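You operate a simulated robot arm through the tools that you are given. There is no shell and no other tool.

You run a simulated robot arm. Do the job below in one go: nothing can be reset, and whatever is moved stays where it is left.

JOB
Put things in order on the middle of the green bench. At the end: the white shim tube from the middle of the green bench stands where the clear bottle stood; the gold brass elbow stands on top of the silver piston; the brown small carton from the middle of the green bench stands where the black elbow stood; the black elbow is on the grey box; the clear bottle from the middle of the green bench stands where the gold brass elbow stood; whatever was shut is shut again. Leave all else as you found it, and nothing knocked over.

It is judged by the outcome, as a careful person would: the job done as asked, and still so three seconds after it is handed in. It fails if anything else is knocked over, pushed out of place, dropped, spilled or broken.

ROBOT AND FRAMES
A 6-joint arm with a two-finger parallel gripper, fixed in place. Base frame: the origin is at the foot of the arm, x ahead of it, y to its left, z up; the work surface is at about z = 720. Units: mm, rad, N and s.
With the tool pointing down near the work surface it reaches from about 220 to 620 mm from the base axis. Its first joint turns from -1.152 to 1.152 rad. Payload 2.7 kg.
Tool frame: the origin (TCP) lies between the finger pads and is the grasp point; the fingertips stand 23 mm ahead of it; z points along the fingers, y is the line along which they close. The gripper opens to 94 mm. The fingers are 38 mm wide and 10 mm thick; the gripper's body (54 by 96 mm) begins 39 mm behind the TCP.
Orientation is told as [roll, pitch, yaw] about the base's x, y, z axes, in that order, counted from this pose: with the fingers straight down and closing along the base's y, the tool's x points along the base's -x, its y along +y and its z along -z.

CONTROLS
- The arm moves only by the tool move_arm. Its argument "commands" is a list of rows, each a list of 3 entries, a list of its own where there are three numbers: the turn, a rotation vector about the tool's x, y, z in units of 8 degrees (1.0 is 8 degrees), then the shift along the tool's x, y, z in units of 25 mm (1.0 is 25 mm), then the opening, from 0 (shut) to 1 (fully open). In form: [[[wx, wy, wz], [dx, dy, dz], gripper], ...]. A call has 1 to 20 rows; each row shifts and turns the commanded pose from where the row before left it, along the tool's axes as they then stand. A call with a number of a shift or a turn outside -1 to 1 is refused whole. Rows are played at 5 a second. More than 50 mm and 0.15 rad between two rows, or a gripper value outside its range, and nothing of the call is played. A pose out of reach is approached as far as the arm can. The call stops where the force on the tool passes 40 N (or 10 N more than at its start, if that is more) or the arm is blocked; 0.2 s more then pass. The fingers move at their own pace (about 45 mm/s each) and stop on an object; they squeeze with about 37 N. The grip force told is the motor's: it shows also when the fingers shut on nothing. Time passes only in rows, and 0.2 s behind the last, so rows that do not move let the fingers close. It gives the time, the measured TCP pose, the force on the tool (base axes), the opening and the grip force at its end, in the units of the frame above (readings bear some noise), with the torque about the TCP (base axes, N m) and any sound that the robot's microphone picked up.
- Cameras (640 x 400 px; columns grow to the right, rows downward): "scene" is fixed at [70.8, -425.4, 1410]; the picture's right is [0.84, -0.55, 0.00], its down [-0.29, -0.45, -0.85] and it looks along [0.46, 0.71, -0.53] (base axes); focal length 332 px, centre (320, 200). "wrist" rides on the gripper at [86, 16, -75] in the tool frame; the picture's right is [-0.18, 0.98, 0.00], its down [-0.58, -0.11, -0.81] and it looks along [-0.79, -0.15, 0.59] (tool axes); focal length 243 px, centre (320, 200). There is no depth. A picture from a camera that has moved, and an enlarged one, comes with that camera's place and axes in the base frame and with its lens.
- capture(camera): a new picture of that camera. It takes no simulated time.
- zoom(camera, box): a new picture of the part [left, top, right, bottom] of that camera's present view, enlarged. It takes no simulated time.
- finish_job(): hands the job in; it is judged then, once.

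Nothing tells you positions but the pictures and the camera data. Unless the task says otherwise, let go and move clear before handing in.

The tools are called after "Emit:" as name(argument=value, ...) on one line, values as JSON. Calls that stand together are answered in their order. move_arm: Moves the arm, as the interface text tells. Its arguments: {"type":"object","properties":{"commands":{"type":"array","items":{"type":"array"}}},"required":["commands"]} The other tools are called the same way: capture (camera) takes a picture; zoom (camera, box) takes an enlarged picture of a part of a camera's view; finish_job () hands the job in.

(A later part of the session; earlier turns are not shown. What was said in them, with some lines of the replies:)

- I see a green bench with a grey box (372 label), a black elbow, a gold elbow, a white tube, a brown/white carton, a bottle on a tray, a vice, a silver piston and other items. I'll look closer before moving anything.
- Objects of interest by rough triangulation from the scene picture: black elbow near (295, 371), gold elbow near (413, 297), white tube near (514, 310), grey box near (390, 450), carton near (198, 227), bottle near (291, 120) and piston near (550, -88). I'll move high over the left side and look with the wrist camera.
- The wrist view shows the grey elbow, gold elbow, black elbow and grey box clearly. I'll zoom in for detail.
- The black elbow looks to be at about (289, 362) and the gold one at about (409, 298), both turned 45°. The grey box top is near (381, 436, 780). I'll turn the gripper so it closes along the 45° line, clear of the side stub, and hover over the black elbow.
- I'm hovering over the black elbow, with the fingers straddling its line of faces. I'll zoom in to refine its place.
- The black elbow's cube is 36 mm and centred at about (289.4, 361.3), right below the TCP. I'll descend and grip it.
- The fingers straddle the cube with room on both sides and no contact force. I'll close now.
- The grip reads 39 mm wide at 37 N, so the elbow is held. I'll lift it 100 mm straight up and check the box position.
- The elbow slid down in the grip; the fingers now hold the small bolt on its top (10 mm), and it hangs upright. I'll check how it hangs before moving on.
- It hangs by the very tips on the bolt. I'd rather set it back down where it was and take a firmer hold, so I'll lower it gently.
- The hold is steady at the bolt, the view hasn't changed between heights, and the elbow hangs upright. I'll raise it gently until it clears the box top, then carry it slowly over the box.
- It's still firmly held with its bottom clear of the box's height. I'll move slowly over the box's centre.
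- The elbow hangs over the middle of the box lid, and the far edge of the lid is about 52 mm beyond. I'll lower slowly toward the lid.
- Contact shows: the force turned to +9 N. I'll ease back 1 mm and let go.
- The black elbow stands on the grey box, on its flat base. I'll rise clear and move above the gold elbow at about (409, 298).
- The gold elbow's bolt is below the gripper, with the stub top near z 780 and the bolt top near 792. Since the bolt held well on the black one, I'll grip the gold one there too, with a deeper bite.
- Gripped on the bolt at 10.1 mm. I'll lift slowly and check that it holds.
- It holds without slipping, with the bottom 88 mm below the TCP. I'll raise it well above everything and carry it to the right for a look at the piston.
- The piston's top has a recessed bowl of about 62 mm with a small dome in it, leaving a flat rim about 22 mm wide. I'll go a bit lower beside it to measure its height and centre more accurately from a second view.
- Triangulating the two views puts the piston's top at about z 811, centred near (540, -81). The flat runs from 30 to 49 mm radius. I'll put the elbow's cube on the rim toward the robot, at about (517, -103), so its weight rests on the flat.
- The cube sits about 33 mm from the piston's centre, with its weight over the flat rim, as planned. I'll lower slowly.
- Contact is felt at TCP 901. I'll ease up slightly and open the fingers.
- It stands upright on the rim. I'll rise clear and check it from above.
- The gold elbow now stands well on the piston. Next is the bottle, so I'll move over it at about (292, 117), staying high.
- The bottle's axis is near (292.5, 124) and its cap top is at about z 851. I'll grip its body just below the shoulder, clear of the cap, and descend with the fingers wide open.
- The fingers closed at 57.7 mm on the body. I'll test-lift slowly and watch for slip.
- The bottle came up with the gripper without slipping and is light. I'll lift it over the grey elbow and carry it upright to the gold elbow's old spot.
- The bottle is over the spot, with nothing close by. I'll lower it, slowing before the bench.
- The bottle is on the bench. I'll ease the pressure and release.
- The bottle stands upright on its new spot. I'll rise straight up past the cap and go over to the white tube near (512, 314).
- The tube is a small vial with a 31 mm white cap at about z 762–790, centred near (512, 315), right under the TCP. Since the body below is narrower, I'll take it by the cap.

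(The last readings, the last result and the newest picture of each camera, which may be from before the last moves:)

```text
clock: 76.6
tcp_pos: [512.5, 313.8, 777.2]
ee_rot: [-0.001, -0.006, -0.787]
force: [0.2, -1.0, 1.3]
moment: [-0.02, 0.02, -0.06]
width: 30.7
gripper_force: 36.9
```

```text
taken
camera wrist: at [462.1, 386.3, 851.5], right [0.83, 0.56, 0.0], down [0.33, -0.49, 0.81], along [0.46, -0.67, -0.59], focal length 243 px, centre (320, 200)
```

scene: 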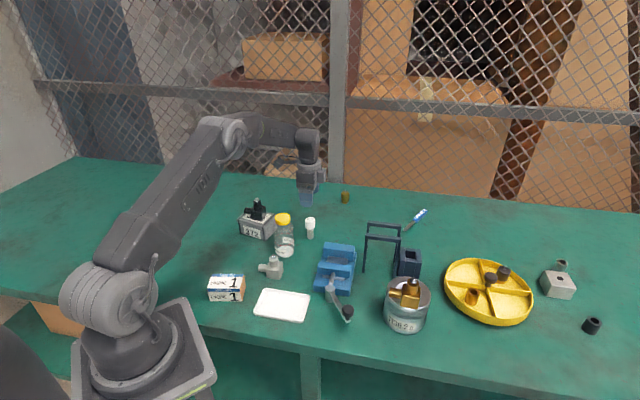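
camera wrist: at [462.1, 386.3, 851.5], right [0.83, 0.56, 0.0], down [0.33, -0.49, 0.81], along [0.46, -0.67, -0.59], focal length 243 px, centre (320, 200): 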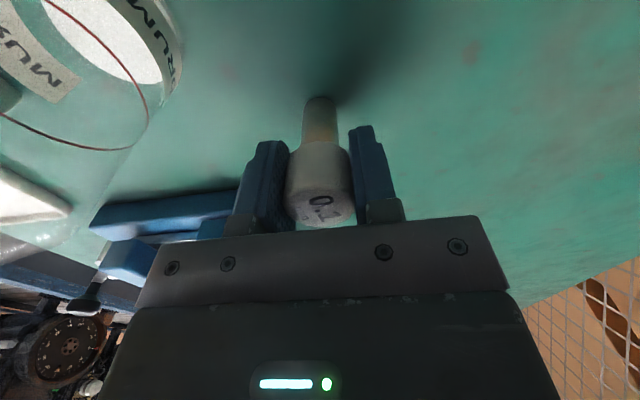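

Gripped at 30.7 mm, which matches the cap. I'll test-lift slowly and look for slip.

Emit:
move_arm(commands=[[[0, 0, 0], [0, 0, -0.2], 0], [[0, 0, 0], [0, 0, -0.4], 0], [[0, 0, 0], [0, 0, -0.4], 0], [[0, 0, 0], [0, 0, -0.2], 0], [[0, 0, 0], [0, 0, 0], 0]])

Emit:
capture(camera="wrist")

Emit:
zoom(camera="scene", box=[260, 170, 350, 250])

```text
clock: 77.8
tcp_pos: [512.0, 313.4, 808.1]
ee_rot: [0.0, -0.004, -0.786]
force: [0.7, 0.9, -0.1]
moment: [0.0, 0.01, 0.0]
width: 30.7
gripper_force: 36.6
```

```text
taken
camera wrist: at [462.3, 386.2, 881.5], right [0.83, 0.56, 0.0], down [0.33, -0.49, 0.81], along [0.46, -0.67, -0.59], focal length 243 px, centre (320, 200)
```

wrist: 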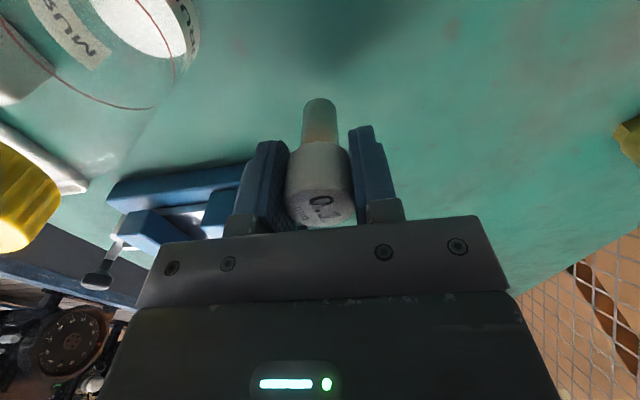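

```text
5.00 times, centred on (305, 210) of scene
camera zoom: at [70.8, -425.4, 1410.0], right [0.84, -0.55, 0.0], down [-0.29, -0.45, -0.85], along [0.46, 0.71, -0.53], focal length 1660 px, centre (395, 150)
```

zoom: 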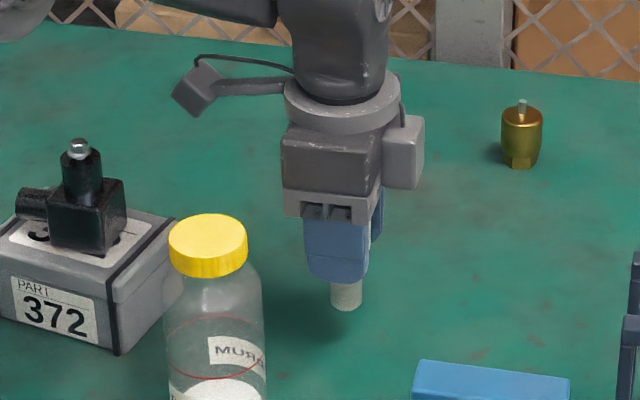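

The tube is held with no slip. I'll raise it above the bottle's height and carry it to the tray.

Emit:
move_arm(commands=[[[0, 0, 0], [0, 0, -0.4], 0], [[0, 0, 0], [0, 0, -0.7], 0], [[0, 0, 0], [0, 0, -0.8], 0], [[0, 0, 0], [0, 0, -0.8], 0], [[0, 0, 0], [0, 0, -0.8], 0], [[0, 0, 0], [0, 0, -0.8], 0], [[0, 0, 0], [0, 0, -0.7], 0], [[0, 0, 0], [0, 0, -0.3], 0], [[0, 0, 0], [0, 0, 0], 0]])

Emit:
move_arm(commands=[[[0, 0, 0], [0.02, -0.25, 0], 0], [[0, 0, 0], [0.04, -0.5, 0], 0], [[0, 0, 0], [0.049, -0.62, 0], 0], [[0, 0, 0], [0.049, -0.62, 0], 0], [[0, 0, 0], [0.049, -0.62, 0], 0], [[0, 0, 0], [0.049, -0.62, 0], 0], [[0, 0, 0], [0.049, -0.62, 0], 0], [[0, 0, 0], [0.049, -0.62, 0], 0], [[0, 0, 0], [0.049, -0.62, 0], 0], [[0, 0, 0], [0.049, -0.62, 0], 0], [[0, 0, 0], [0.049, -0.62, 0], 0], [[0, 0, 0], [0.049, -0.62, 0], 0], [[0, 0, 0], [0.049, -0.62, 0], 0], [[0, 0, 0], [0.049, -0.62, 0], 0], [[0, 0, 0], [0.049, -0.62, 0], 0], [[0, 0, 0], [0.049, -0.62, 0], 0], [[0, 0, 0], [0.049, -0.62, 0], 0], [[0, 0, 0], [0.049, -0.62, 0], 0], [[0, 0, 0], [0.049, -0.62, 0], 0], [[0, 0, 0], [0.02, -0.3, 0], 0]])

Emit:
capture(camera="wrist")

Emit:
capture(camera="scene")

```text
clock: 79.8
tcp_pos: [512.3, 313.4, 939.5]
ee_rot: [-0.002, -0.004, -0.787]
force: [0.7, -0.8, -0.5]
moment: [-0.01, -0.03, 0.01]
width: 30.5
gripper_force: 37.0
```

```text
clock: 84.0
tcp_pos: [292.4, 125.0, 939.2]
ee_rot: [0.0, -0.003, -0.787]
force: [0.1, 0.3, 0.2]
moment: [-0.03, -0.02, 0.0]
width: 30.5
gripper_force: 37.5
```

```text
taken
camera wrist: at [240.9, 197.4, 1013.3], right [0.83, 0.56, 0.0], down [0.33, -0.49, 0.81], along [0.46, -0.67, -0.59], focal length 243 px, centre (320, 200)
```

wrist: 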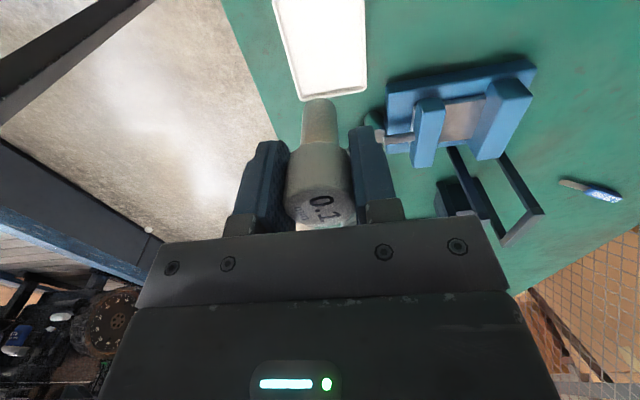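

```text
taken
```

scene: 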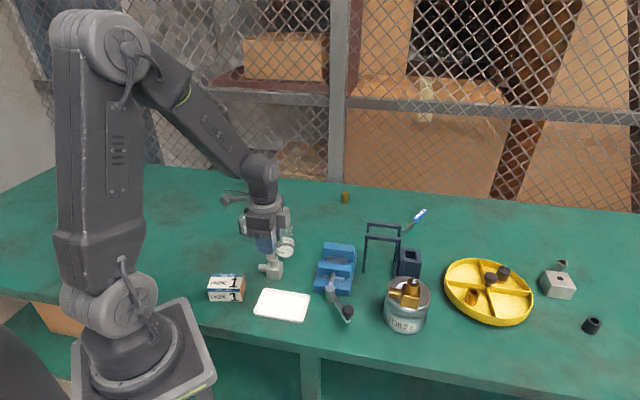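

The tube is over the bottle's old place on the tray. I'll lower it, slowing near the tray.

Emit:
move_arm(commands=[[[0, 0, 0], [0, 0, 0.4], 0], [[0, 0, 0], [0, 0, 0.8], 0], [[0, 0, 0], [0, 0, 0.8], 0], [[0, 0, 0], [0, 0, 0.8], 0], [[0, 0, 0], [0, 0, 0.8], 0], [[0, 0, 0], [0, 0, 0.8], 0], [[0, 0, 0], [0, 0, 0.7], 0], [[0, 0, 0], [0, 0, 0.5], 0], [[0, 0, 0], [0, 0, 0.2], 0], [[0, 0, 0], [0, 0, 0.1], 0], [[0, 0, 0], [0, 0, 0], 0]])

Emit:
zoom(camera="scene", box=[230, 240, 330, 330])

Emit:
capture(camera="wrist")

```text
clock: 86.4
tcp_pos: [291.6, 125.1, 791.9]
ee_rot: [-0.001, -0.005, -0.786]
force: [-0.5, 0.2, 0.5]
moment: [0.02, 0.02, 0.0]
width: 30.7
gripper_force: 37.0
```

```text
4.44 times, centred on (280, 285) of scene
camera zoom: at [70.8, -425.4, 1410.0], right [0.84, -0.55, 0.0], down [-0.29, -0.45, -0.85], along [0.46, 0.71, -0.53], focal length 1475 px, centre (498, -178)
```

zoom: 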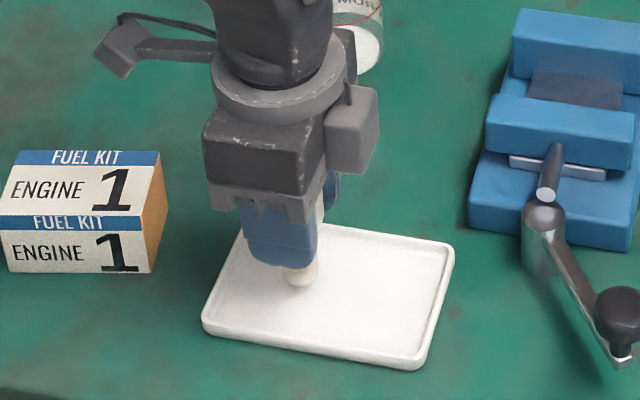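

```text
taken
camera wrist: at [241.6, 197.8, 865.4], right [0.83, 0.56, 0.0], down [0.33, -0.49, 0.81], along [0.46, -0.67, -0.59], focal length 243 px, centre (320, 200)
```

wrist: 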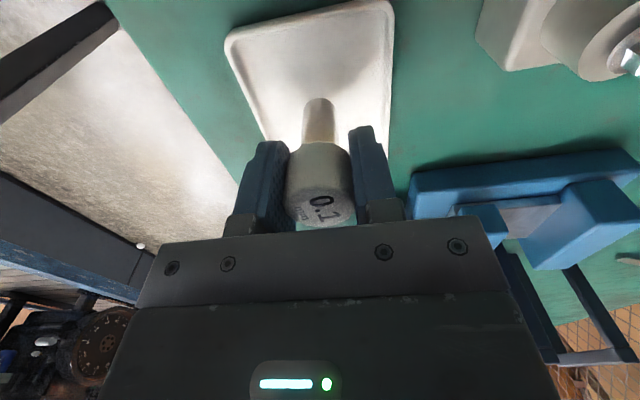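

Emit:
move_arm(commands=[[[0, 0, 0], [0, 0, 0.1], 0], [[0, 0, 0], [0, 0, 0.1], 0], [[0, 0, 0], [0, 0, 0.08], 0], [[0, 0, 0], [0, 0, 0], 0]])

```text
clock: 87.4
tcp_pos: [291.4, 125.0, 785.2]
ee_rot: [0.0, -0.003, -0.787]
force: [-0.4, -0.3, -0.4]
moment: [0.02, 0.02, -0.01]
width: 31.0
gripper_force: 36.7
```

Emit:
move_arm(commands=[[[0, 0, 0], [0, 0, 0.06], 0], [[0, 0, 0], [0, 0, 0.06], 0], [[0, 0, 0], [0, 0, 0], 0]])

```text
clock: 88.2
tcp_pos: [292.1, 124.6, 782.0]
ee_rot: [0.0, -0.004, -0.786]
force: [0.2, 0.7, -0.7]
moment: [-0.03, -0.04, -0.04]
width: 30.8
gripper_force: 36.8
```

Emit:
move_arm(commands=[[[0, 0, 0], [0, 0, 0.04], 0], [[0, 0, 0], [0, 0, 0.04], 0], [[0, 0, 0], [0, 0, 0], 0]])

```text
clock: 89.0
tcp_pos: [291.7, 124.8, 781.1]
ee_rot: [0.002, -0.002, -0.788]
force: [-4.4, -3.8, 31.9]
moment: [-0.38, 0.34, 0.05]
width: 30.8
gripper_force: 37.3
```

Firm contact with the tray. I'll ease off 1 mm before letting go.

Emit:
move_arm(commands=[[[0, 0, 0], [0, 0, -0.04], 0], [[0, 0, 0], [0, 0, 0], 0]])

```text
clock: 89.6
tcp_pos: [292.1, 123.9, 780.6]
ee_rot: [0.0, -0.003, -0.786]
force: [0.8, 0.3, 2.3]
moment: [-0.01, -0.06, -0.04]
width: 30.4
gripper_force: 36.9
```

Emit:
move_arm(commands=[[[0, 0, 0], [0, 0, 0], 0.35], [[0, 0, 0], [0, 0, 0], 0.42], [[0, 0, 0], [0, 0, 0], 0.55], [[0, 0, 0], [0, 0, 0], 0.7], [[0, 0, 0], [0, 0, 0], 0.7]])

Emit:
capture(camera="wrist")

Emit:
zoom(camera="scene", box=[230, 240, 330, 330])

```text
clock: 90.8
tcp_pos: [291.6, 125.4, 781.7]
ee_rot: [0.0, -0.004, -0.788]
force: [0.4, -0.1, 1.1]
moment: [0.0, -0.04, 0.02]
width: 65.8
gripper_force: 0.0
```

```text
taken
camera wrist: at [241.5, 197.6, 855.0], right [0.83, 0.56, 0.0], down [0.33, -0.49, 0.81], along [0.46, -0.67, -0.59], focal length 243 px, centre (320, 200)
```

wrist: 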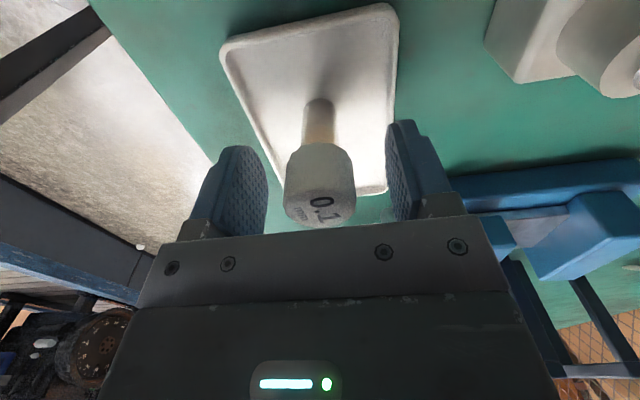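

```text
4.44 times, centred on (280, 285) of scene
camera zoom: at [70.8, -425.4, 1410.0], right [0.84, -0.55, 0.0], down [-0.29, -0.45, -0.85], along [0.46, 0.71, -0.53], focal length 1475 px, centre (498, -178)
```

zoom: 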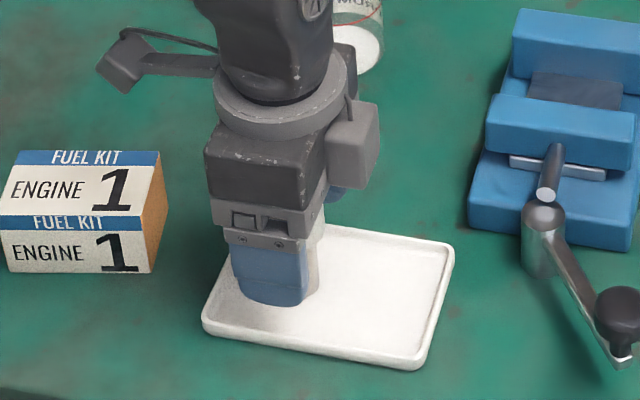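

The tube stands on the tray. I'll rise and go look at the carton near (198, 227).

Emit:
move_arm(commands=[[[0, 0, 0], [0, 0, -0.4], 0.7], [[0, 0, 0], [0, 0, -0.9], 0.7], [[0, 0, 0], [0, 0, -1], 0.7], [[0, 0, 0], [0, 0, -1], 0.7], [[0, 0, 0], [0, 0, -1], 1], [[0, 0, 0], [0, 0, -0.7], 1], [[0, 0, 0], [0.79, 0.034, 0], 1], [[0, 0, 0], [0.79, 0.034, 0], 1], [[0, 0, 0], [0.79, 0.034, 0], 1], [[0, 0, 0], [0.79, 0.034, 0], 1], [[0, 0, 0], [0.79, 0.034, 0], 1], [[0, 0, 0], [0.79, 0.034, 0], 1], [[0, 0, 0], [0.79, 0.034, 0], 1], [[0, 0, 0], [0, 0, 0], 1]])

Emit:
capture(camera="wrist")

Emit:
capture(camera="scene")

```text
clock: 93.8
tcp_pos: [196.9, 228.2, 906.8]
ee_rot: [-0.001, -0.004, -0.787]
force: [0.5, -0.2, 0.0]
moment: [-0.01, -0.02, 0.02]
width: 93.9
gripper_force: 0.2
```

```text
taken
camera wrist: at [147.2, 301.1, 979.5], right [0.83, 0.56, 0.0], down [0.33, -0.49, 0.81], along [0.46, -0.67, -0.59], focal length 243 px, centre (320, 200)
```

wrist: 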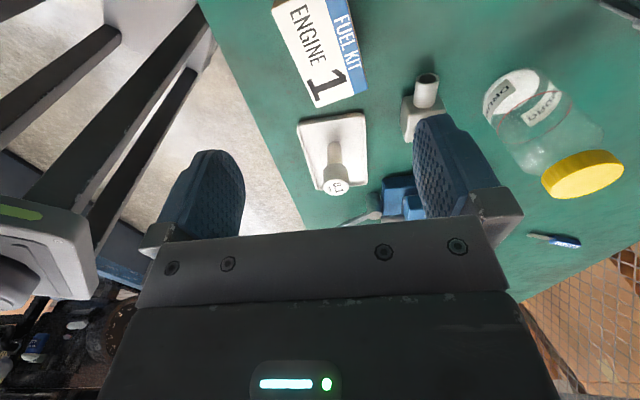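

```text
taken
```

scene: 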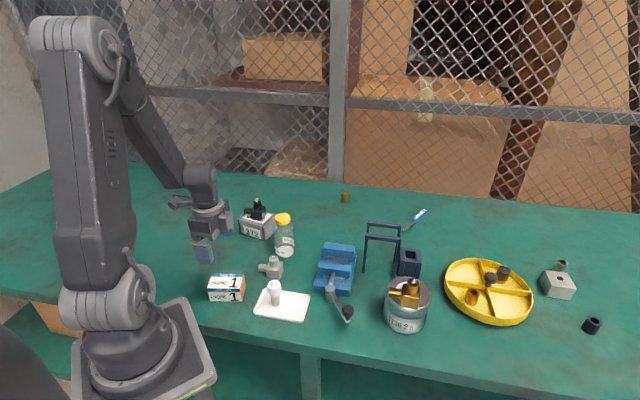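

Emit:
zoom(camera="wrist", box=[250, 0, 410, 115])

Emit:
zoom(camera="scene", box=[195, 255, 275, 320])

Emit:
zoom(camera="scene", box=[245, 265, 325, 330])

```text
3.48 times, centred on (330, 58) of wrist
camera zoom: at [147.2, 301.1, 979.5], right [0.83, 0.56, 0.0], down [0.33, -0.49, 0.81], along [0.46, -0.67, -0.59], focal length 844 px, centre (285, 696)
```

zoom: 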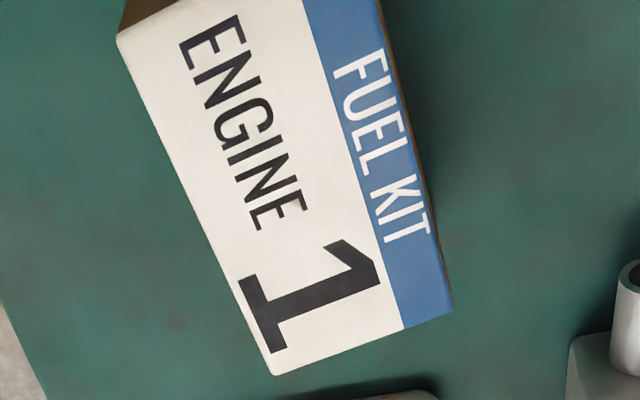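

```text
6.15 times, centred on (235, 288) of scene
camera zoom: at [70.8, -425.4, 1410.0], right [0.84, -0.55, 0.0], down [-0.29, -0.45, -0.85], along [0.46, 0.71, -0.53], focal length 2042 px, centre (843, -338)
```

zoom: 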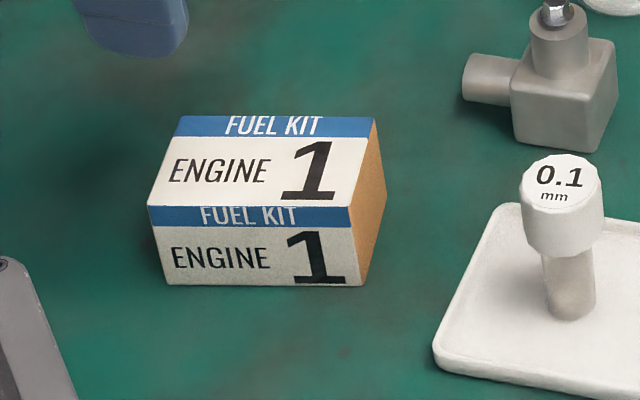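

```text
6.15 times, centred on (285, 298) of scene
camera zoom: at [70.8, -425.4, 1410.0], right [0.84, -0.55, 0.0], down [-0.29, -0.45, -0.85], along [0.46, 0.71, -0.53], focal length 2042 px, centre (535, -400)
```

zoom: 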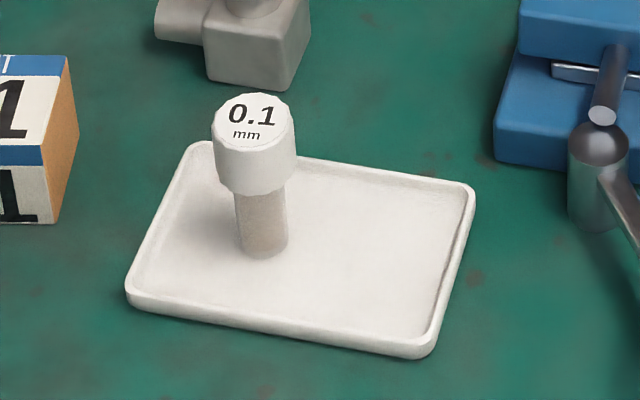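

The tube stands just where the bottle stood. The carton is about 85×50×48 mm, centred near (203, 228) with its long side at -33.5°. I'll turn the gripper to close across its short side and come lower to check.

Emit:
move_arm(commands=[[[0, 0, 0], [-0.175, 0.175, 0], 1], [[0, 0, -0.725], [0, 0, 0], 1], [[0, 0, -0.725], [0, 0, 0], 1], [[0, 0, 0], [0, 0, 0.8], 1], [[0, 0, 0], [0, 0, 0.8], 1], [[0, 0, 0], [0, 0, 0], 1]])

Emit:
capture(camera="wrist")

Emit:
zoom(camera="wrist", box=[230, 0, 420, 140])

```text
clock: 95.2
tcp_pos: [203.7, 228.1, 865.3]
ee_rot: [-0.001, -0.003, -0.585]
force: [0.6, -0.5, -0.2]
moment: [0.03, 0.01, -0.01]
width: 94.1
gripper_force: 0.0
```

```text
taken
camera wrist: at [140.4, 289.2, 938.7], right [0.7, 0.72, 0.0], down [0.42, -0.41, 0.81], along [0.58, -0.56, -0.59], focal length 243 px, centre (320, 200)
```

wrist: 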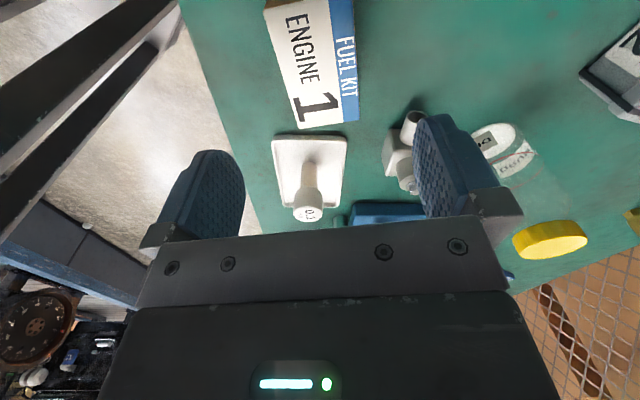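

```text
2.86 times, centred on (325, 70) of wrist
camera zoom: at [140.4, 289.2, 938.7], right [0.7, 0.72, 0.0], down [0.42, -0.41, 0.81], along [0.58, -0.56, -0.59], focal length 693 px, centre (306, 571)
```

zoom: 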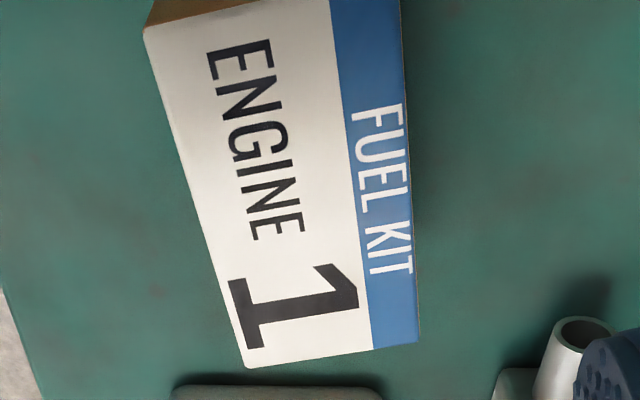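

The carton is aligned with the gripper and centred within 2–3 mm. I'll descend around it.

Emit:
move_arm(commands=[[[0, 0, 0], [0.1, 0.02, 0.8], 1], [[0, 0, 0], [0, 0, 0.9], 1], [[0, 0, 0], [0, 0, 0.9], 1], [[0, 0, 0], [0, 0, 0.9], 1], [[0, 0, 0], [0, 0, 0.7], 1], [[0, 0, 0], [0, 0, 0.35], 1], [[0, 0, 0], [0, 0, 0], 1]])

Emit:
capture(camera="wrist")

Emit:
zoom(camera="scene", box=[185, 235, 285, 320])

```text
clock: 96.8
tcp_pos: [202.3, 229.4, 752.4]
ee_rot: [-0.001, -0.004, -0.582]
force: [-0.4, -0.1, -0.8]
moment: [-0.02, -0.01, 0.03]
width: 94.1
gripper_force: 0.1
```

```text
taken
camera wrist: at [139.2, 290.4, 825.4], right [0.7, 0.72, 0.0], down [0.42, -0.41, 0.81], along [0.58, -0.56, -0.59], focal length 243 px, centre (320, 200)
```

wrist: 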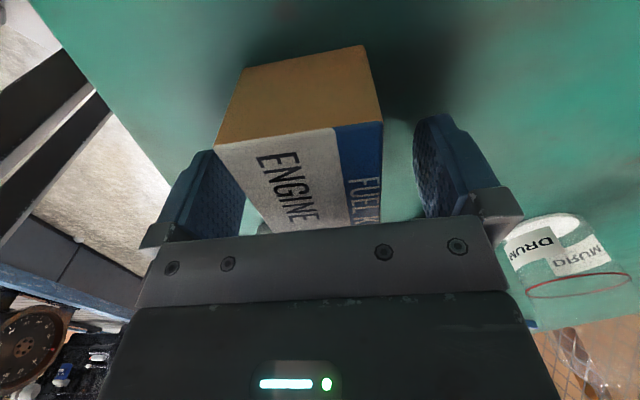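

```text
4.71 times, centred on (235, 278) of scene
camera zoom: at [70.8, -425.4, 1410.0], right [0.84, -0.55, 0.0], down [-0.29, -0.45, -0.85], along [0.46, 0.71, -0.53], focal length 1562 px, centre (720, -165)
```

zoom: 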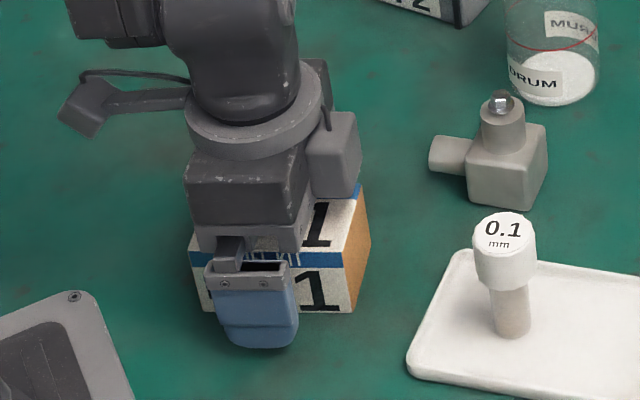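

No contact yet and the carton is between the fingers. I'll close.

Emit:
move_arm(commands=[[[0, 0, 0], [0, 0, 0], 0.85], [[0, 0, 0], [0, 0, 0], 0.7], [[0, 0, 0], [0, 0, 0], 0.6], [[0, 0, 0], [0, 0, 0], 0.5], [[0, 0, 0], [0, 0, 0], 0.4], [[0, 0, 0], [0, 0, 0], 0.2], [[0, 0, 0], [0, 0, 0], 0]])

Emit:
capture(camera="wrist")

```text
clock: 98.4
tcp_pos: [203.5, 228.7, 752.1]
ee_rot: [0.0, -0.003, -0.584]
force: [-1.2, -0.2, -0.2]
moment: [0.02, -0.03, -0.01]
width: 51.7
gripper_force: 36.6
```

```text
taken
camera wrist: at [139.2, 290.4, 825.7], right [0.7, 0.72, 0.0], down [0.42, -0.41, 0.81], along [0.58, -0.56, -0.59], focal length 243 px, centre (320, 200)
```

wrist: 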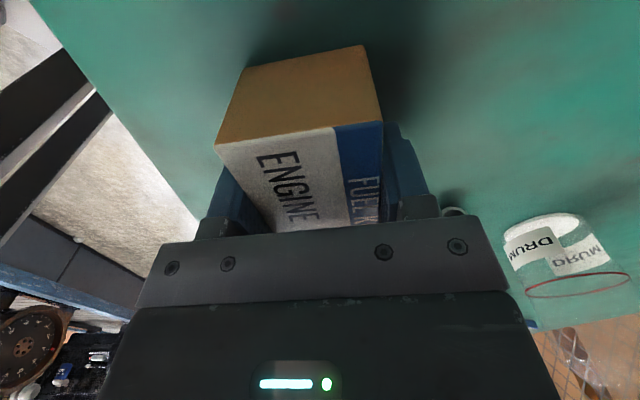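

Gripped at 51.7 mm. I'll test-lift slowly.

Emit:
move_arm(commands=[[[0, 0, 0], [0, 0, -0.2], 0], [[0, 0, 0], [0, 0, -0.4], 0], [[0, 0, 0], [0, 0, -0.4], 0], [[0, 0, 0], [0, 0, -0.2], 0], [[0, 0, 0], [0, 0, 0], 0]])

Emit:
capture(camera="wrist")

Emit:
zoom(camera="scene", box=[185, 225, 285, 310])

```text
clock: 99.6
tcp_pos: [202.5, 229.0, 781.2]
ee_rot: [0.001, -0.002, -0.585]
force: [0.4, -0.4, -2.3]
moment: [0.02, 0.03, 0.0]
width: 51.7
gripper_force: 37.0
```

```text
taken
camera wrist: at [139.1, 290.6, 855.7], right [0.7, 0.72, 0.0], down [0.42, -0.41, 0.81], along [0.58, -0.56, -0.59], focal length 243 px, centre (320, 200)
```

wrist: 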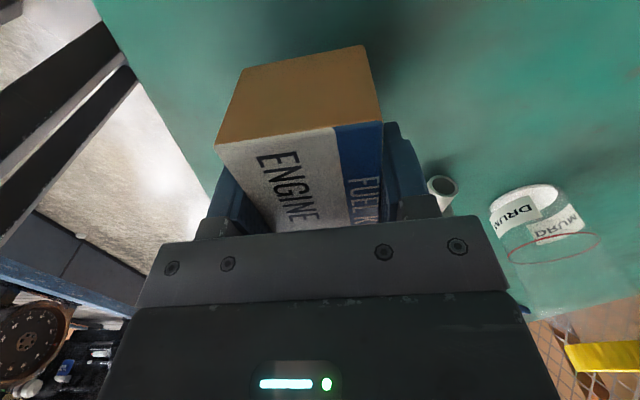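

```text
4.71 times, centred on (235, 268) of scene
camera zoom: at [70.9, -425.4, 1410.0], right [0.84, -0.55, 0.0], down [-0.29, -0.45, -0.85], along [0.46, 0.71, -0.53], focal length 1562 px, centre (720, -118)
```

zoom: 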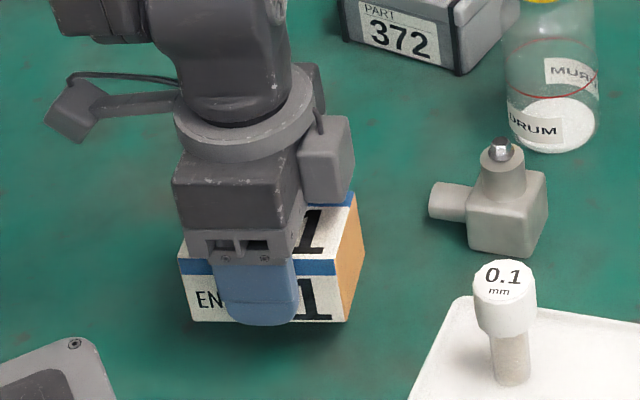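

The carton is held firmly with its bottom 32 mm below the TCP. I'll lift a bit more and carry it to the black elbow's old place at (289, 361).

Emit:
move_arm(commands=[[[0, 0, 0], [0, 0, -0.4], 0], [[0, 0, 0], [0, 0, -0.6], 0], [[0, 0, 0], [0, 0, -0.6], 0], [[0, 0, 0], [0, 0, -0.4], 0], [[0, 0, 0], [0, 0.25, 0], 0], [[0, 0, 0], [0.003, 0.5, 0], 0], [[0, 0, 0], [0.003, 0.55, 0], 0], [[0, 0, 0], [0.003, 0.55, 0], 0], [[0, 0, 0], [0.003, 0.55, 0], 0], [[0, 0, 0], [0.003, 0.55, 0], 0], [[0, 0, 0], [0.003, 0.55, 0], 0], [[0, 0, 0], [0.003, 0.55, 0], 0], [[0, 0, 0], [0.003, 0.55, 0], 0], [[0, 0, 0], [0.003, 0.55, 0], 0], [[0, 0, 0], [0.003, 0.55, 0], 0], [[0, 0, 0], [0.003, 0.4, 0], 0], [[0, 0, 0], [0, 0.23, 0], 0], [[0, 0, 0], [0, 0, 0], 0]])

Emit:
capture(camera="wrist")

Emit:
zoom(camera="scene", box=[185, 180, 305, 280])

```text
clock: 103.4
tcp_pos: [288.6, 363.1, 831.5]
ee_rot: [0.001, -0.004, -0.585]
force: [0.4, -0.1, -2.3]
moment: [0.0, 0.01, 0.0]
width: 51.7
gripper_force: 37.1
```

```text
taken
camera wrist: at [225.4, 424.1, 905.7], right [0.7, 0.72, 0.0], down [0.42, -0.41, 0.81], along [0.58, -0.56, -0.59], focal length 243 px, centre (320, 200)
```

wrist: 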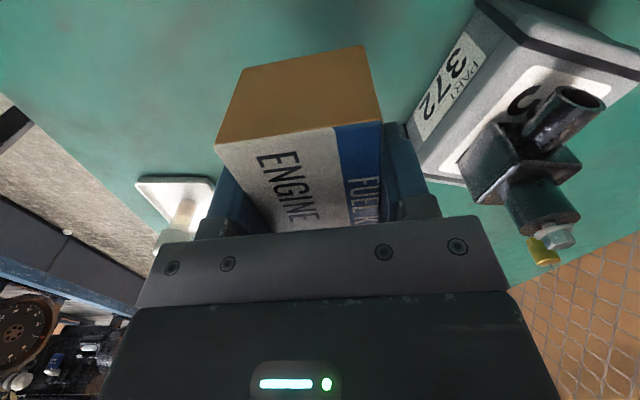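

```text
4.00 times, centred on (245, 230) of scene
camera zoom: at [70.9, -425.4, 1410.0], right [0.84, -0.55, 0.0], down [-0.29, -0.45, -0.85], along [0.46, 0.71, -0.53], focal length 1328 px, centre (620, 80)
```

zoom: 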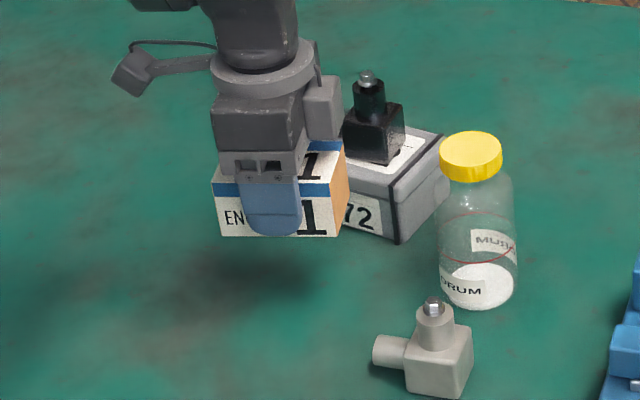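

The carton is above the spot, with a gap to the grey box. I'll lower it.

Emit:
move_arm(commands=[[[0, 0, 0], [-0.07, -0.044, 0.3], 0], [[0, 0, 0], [0, 0, 0.6], 0], [[0, 0, 0], [0, 0, 0.6], 0], [[0, 0, 0], [0, 0, 0.6], 0], [[0, 0, 0], [0, 0, 0.4], 0], [[0, 0, 0], [0, 0, 0.2], 0], [[0, 0, 0], [0, 0, 0.1], 0], [[0, 0, 0], [0, 0, 0], 0]])

Emit:
zoom(camera="scene", box=[185, 180, 305, 280])

```text
clock: 105.2
tcp_pos: [290.3, 360.3, 761.8]
ee_rot: [0.0, -0.004, -0.585]
force: [-0.2, 0.0, -1.6]
moment: [0.01, 0.01, -0.02]
width: 52.0
gripper_force: 37.5
```

```text
4.00 times, centred on (245, 230) of scene
camera zoom: at [70.9, -425.4, 1410.0], right [0.84, -0.55, 0.0], down [-0.29, -0.45, -0.85], along [0.46, 0.71, -0.53], focal length 1328 px, centre (620, 80)
```

zoom: 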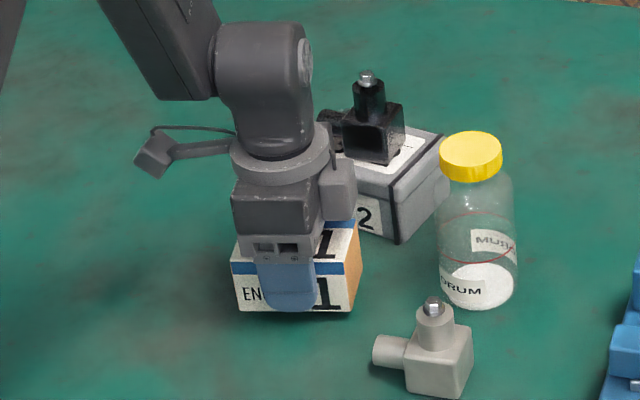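

Emit:
move_arm(commands=[[[0, 0, 0], [0, 0, 0.1], 0], [[0, 0, 0], [0, 0, 0.1], 0], [[0, 0, 0], [0, 0, 0.08], 0], [[0, 0, 0], [0, 0, 0], 0]])

```text
clock: 106.2
tcp_pos: [289.0, 360.0, 755.6]
ee_rot: [0.0, -0.003, -0.586]
force: [0.5, 0.2, -1.7]
moment: [0.0, -0.01, 0.02]
width: 52.0
gripper_force: 36.8
```

Emit:
move_arm(commands=[[[0, 0, 0], [0, 0, 0.05], 0], [[0, 0, 0], [0, 0, 0.05], 0], [[0, 0, 0], [0, 0, 0], 0]])

```text
clock: 107.0
tcp_pos: [291.1, 360.5, 752.9]
ee_rot: [0.001, -0.003, -0.585]
force: [0.1, 0.2, -2.5]
moment: [0.01, -0.02, 0.0]
width: 51.6
gripper_force: 36.9
```

Emit:
move_arm(commands=[[[0, 0, 0], [0, 0, 0.03], 0], [[0, 0, 0], [0, 0, 0.02], 0], [[0, 0, 0], [0, 0, 0], 0]])

```text
clock: 107.8
tcp_pos: [289.1, 360.9, 751.8]
ee_rot: [-0.002, -0.005, -0.584]
force: [-5.3, -6.6, 17.7]
moment: [-0.08, 0.32, 0.11]
width: 51.7
gripper_force: 36.7
```

The carton touches the bench. I'll ease off and release.

Emit:
move_arm(commands=[[[0, 0, 0], [0, 0, -0.03], 0], [[0, 0, 0], [0, 0, 0], 0.56], [[0, 0, 0], [0, 0, 0], 0.62], [[0, 0, 0], [0, 0, 0], 0.75], [[0, 0, 0], [0, 0, 0], 0.85], [[0, 0, 0], [0, 0, 0], 0.85], [[0, 0, 0], [0, 0, 0], 0.85]])

Emit:
capture(camera="wrist")

Emit:
zoom(camera="scene", box=[185, 180, 305, 280])

```text
clock: 109.4
tcp_pos: [289.2, 359.8, 751.8]
ee_rot: [0.0, -0.003, -0.584]
force: [1.5, -0.1, -0.3]
moment: [0.02, -0.03, 0.02]
width: 79.6
gripper_force: 0.2
```

```text
taken
camera wrist: at [226.4, 421.8, 825.7], right [0.7, 0.72, 0.0], down [0.42, -0.41, 0.81], along [0.58, -0.56, -0.59], focal length 243 px, centre (320, 200)
```

wrist: 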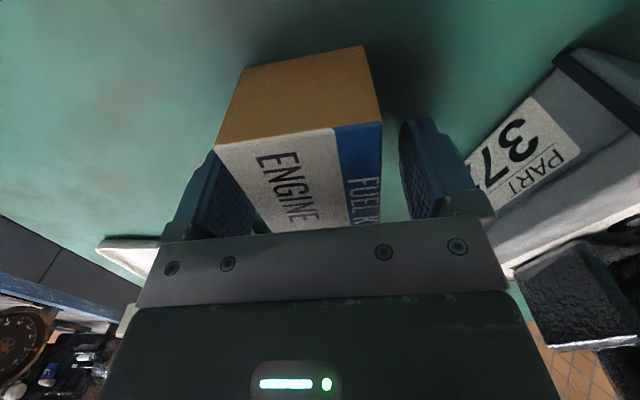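

```text
4.00 times, centred on (245, 230) of scene
camera zoom: at [70.8, -425.4, 1410.0], right [0.84, -0.55, 0.0], down [-0.29, -0.45, -0.85], along [0.46, 0.71, -0.53], focal length 1328 px, centre (620, 80)
```

zoom: 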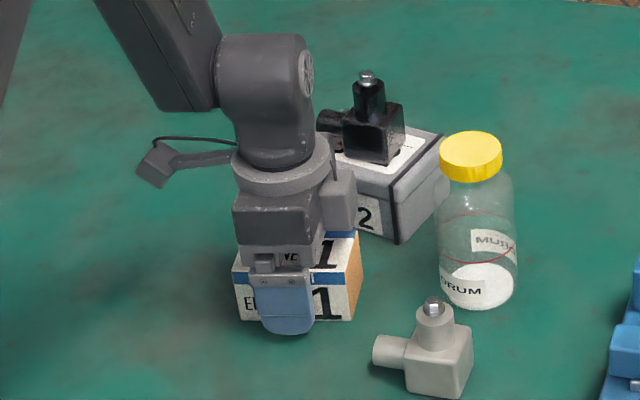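

The carton is down. I'll rise straight up, clear of everything, and look over the whole bench.

Emit:
move_arm(commands=[[[0, 0, 0], [0, 0, -0.4], 0.85], [[0, 0, 0], [0, 0, -0.8], 0.85], [[0, 0, 0], [0, 0, -1], 0.85], [[0, 0, 0], [0, 0, -1], 0.85], [[0, 0, 0], [0, 0, -1], 0.85], [[0, 0, 0], [0, 0, -1], 0.85], [[0, 0, 0], [0, 0, -1], 0.85], [[0, 0, 0], [0, 0, -1], 0.85], [[0, 0, 0], [0, 0, -1], 0.85], [[0, 0, 0], [0, 0, -1], 0.85], [[0, 0, 0], [0, 0, -1], 0.85], [[0, 0, 0], [0, 0, 0], 0.85]])

Emit:
capture(camera="wrist")

Emit:
capture(camera="scene")

Emit:
zoom(camera="scene", box=[200, 180, 360, 280])

Emit:
zoom(camera="scene", box=[190, 240, 350, 340])

Emit:
zoom(camera="scene", box=[310, 200, 470, 340])

```text
clock: 112.0
tcp_pos: [289.1, 360.9, 1006.8]
ee_rot: [-0.001, -0.004, -0.584]
force: [0.1, 0.1, 0.3]
moment: [0.0, 0.0, 0.0]
width: 79.7
gripper_force: 0.2
```

```text
taken
camera wrist: at [225.2, 422.2, 1081.0], right [0.7, 0.72, 0.0], down [0.42, -0.41, 0.81], along [0.58, -0.56, -0.59], focal length 243 px, centre (320, 200)
```

wrist: 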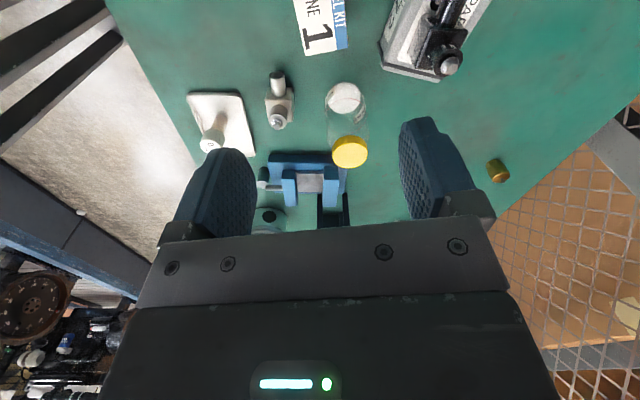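

```text
taken
```

scene: 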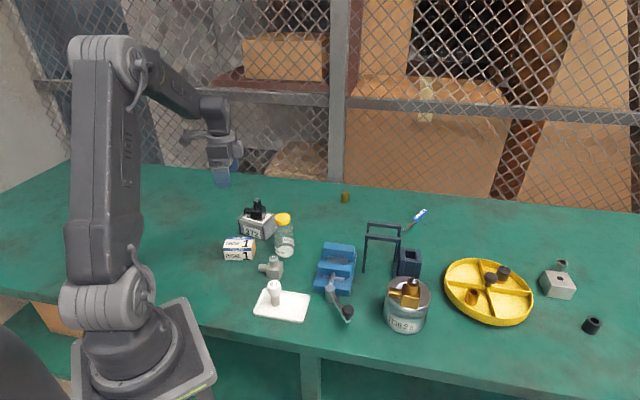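

```text
4.00 times, centred on (280, 230) of scene
camera zoom: at [70.8, -425.4, 1410.0], right [0.84, -0.55, 0.0], down [-0.29, -0.45, -0.85], along [0.46, 0.71, -0.53], focal length 1328 px, centre (480, 80)
```

zoom: 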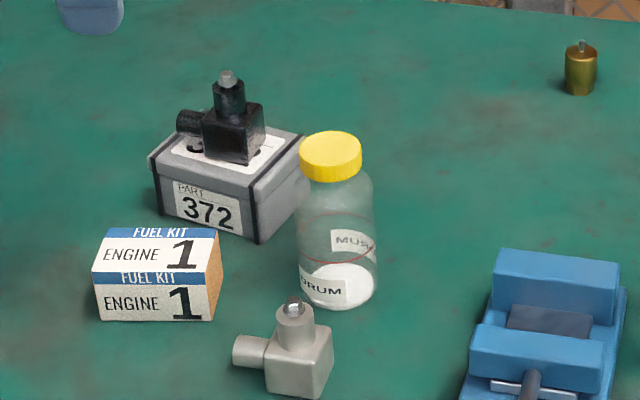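

```text
4.00 times, centred on (270, 290) of scene
camera zoom: at [70.8, -425.4, 1410.0], right [0.84, -0.55, 0.0], down [-0.29, -0.45, -0.85], along [0.46, 0.71, -0.53], focal length 1328 px, centre (520, -160)
```

zoom: 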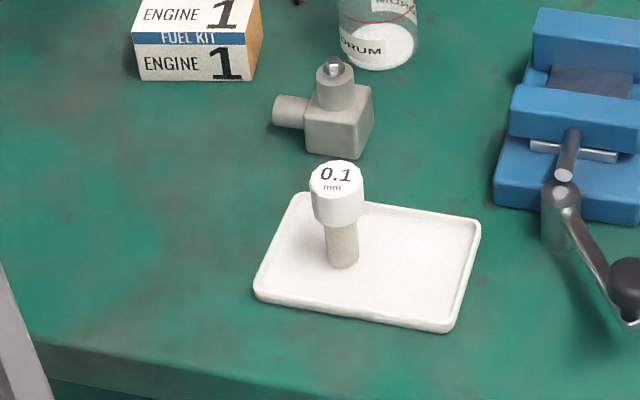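

```text
2.86 times, centred on (390, 270) of scene
camera zoom: at [70.8, -425.4, 1410.0], right [0.84, -0.55, 0.0], down [-0.29, -0.45, -0.85], along [0.46, 0.71, -0.53], focal length 948 px, centre (120, 0)
```

zoom: 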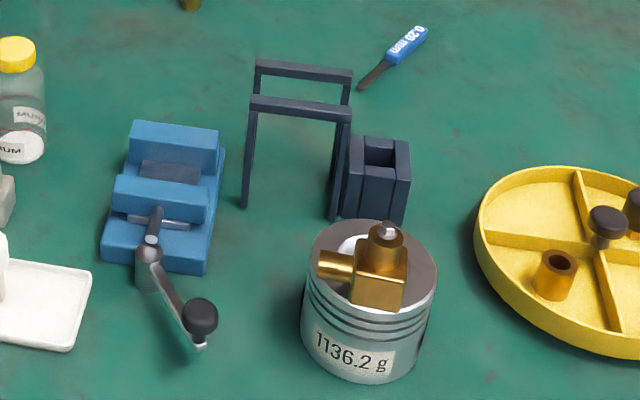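

Everything is in its place and standing upright. The black elbow is on the grey box, the carton is on the black elbow's old spot, and the bottle is on the gold elbow's old spot, still capped. The tube is on the tray where the bottle stood, and the gold elbow is on the piston. The rest of the bench looks unchanged and the arm is clear, so I'll hand in the job.

Emit:
finish_job()

```text
The job is handed in.
```

The job is handed in, and everything you listed is in its new place. In the last pictures, all five pieces stood upright and nothing else had moved:

- **White shim tube:** it stands on the tray where the clear bottle stood.
- **Gold brass elbow:** it stands on the silver piston. I set it on the flat rim rather than the centre, because the bowl in the middle would have let it tip.
- **Brown carton:** it stands where the black elbow stood.
- **Black elbow:** it stands on the grey box. It slid in the gripper on the first lift and caught by its top bolt, so I carried it from there. It was not dropped.
- **Clear bottle:** it stands where the gold elbow stood.

I opened nothing: the bottle and tube kept their caps on, and the grey box stayed shut. The gripper is empty and the arm is well above the bench.
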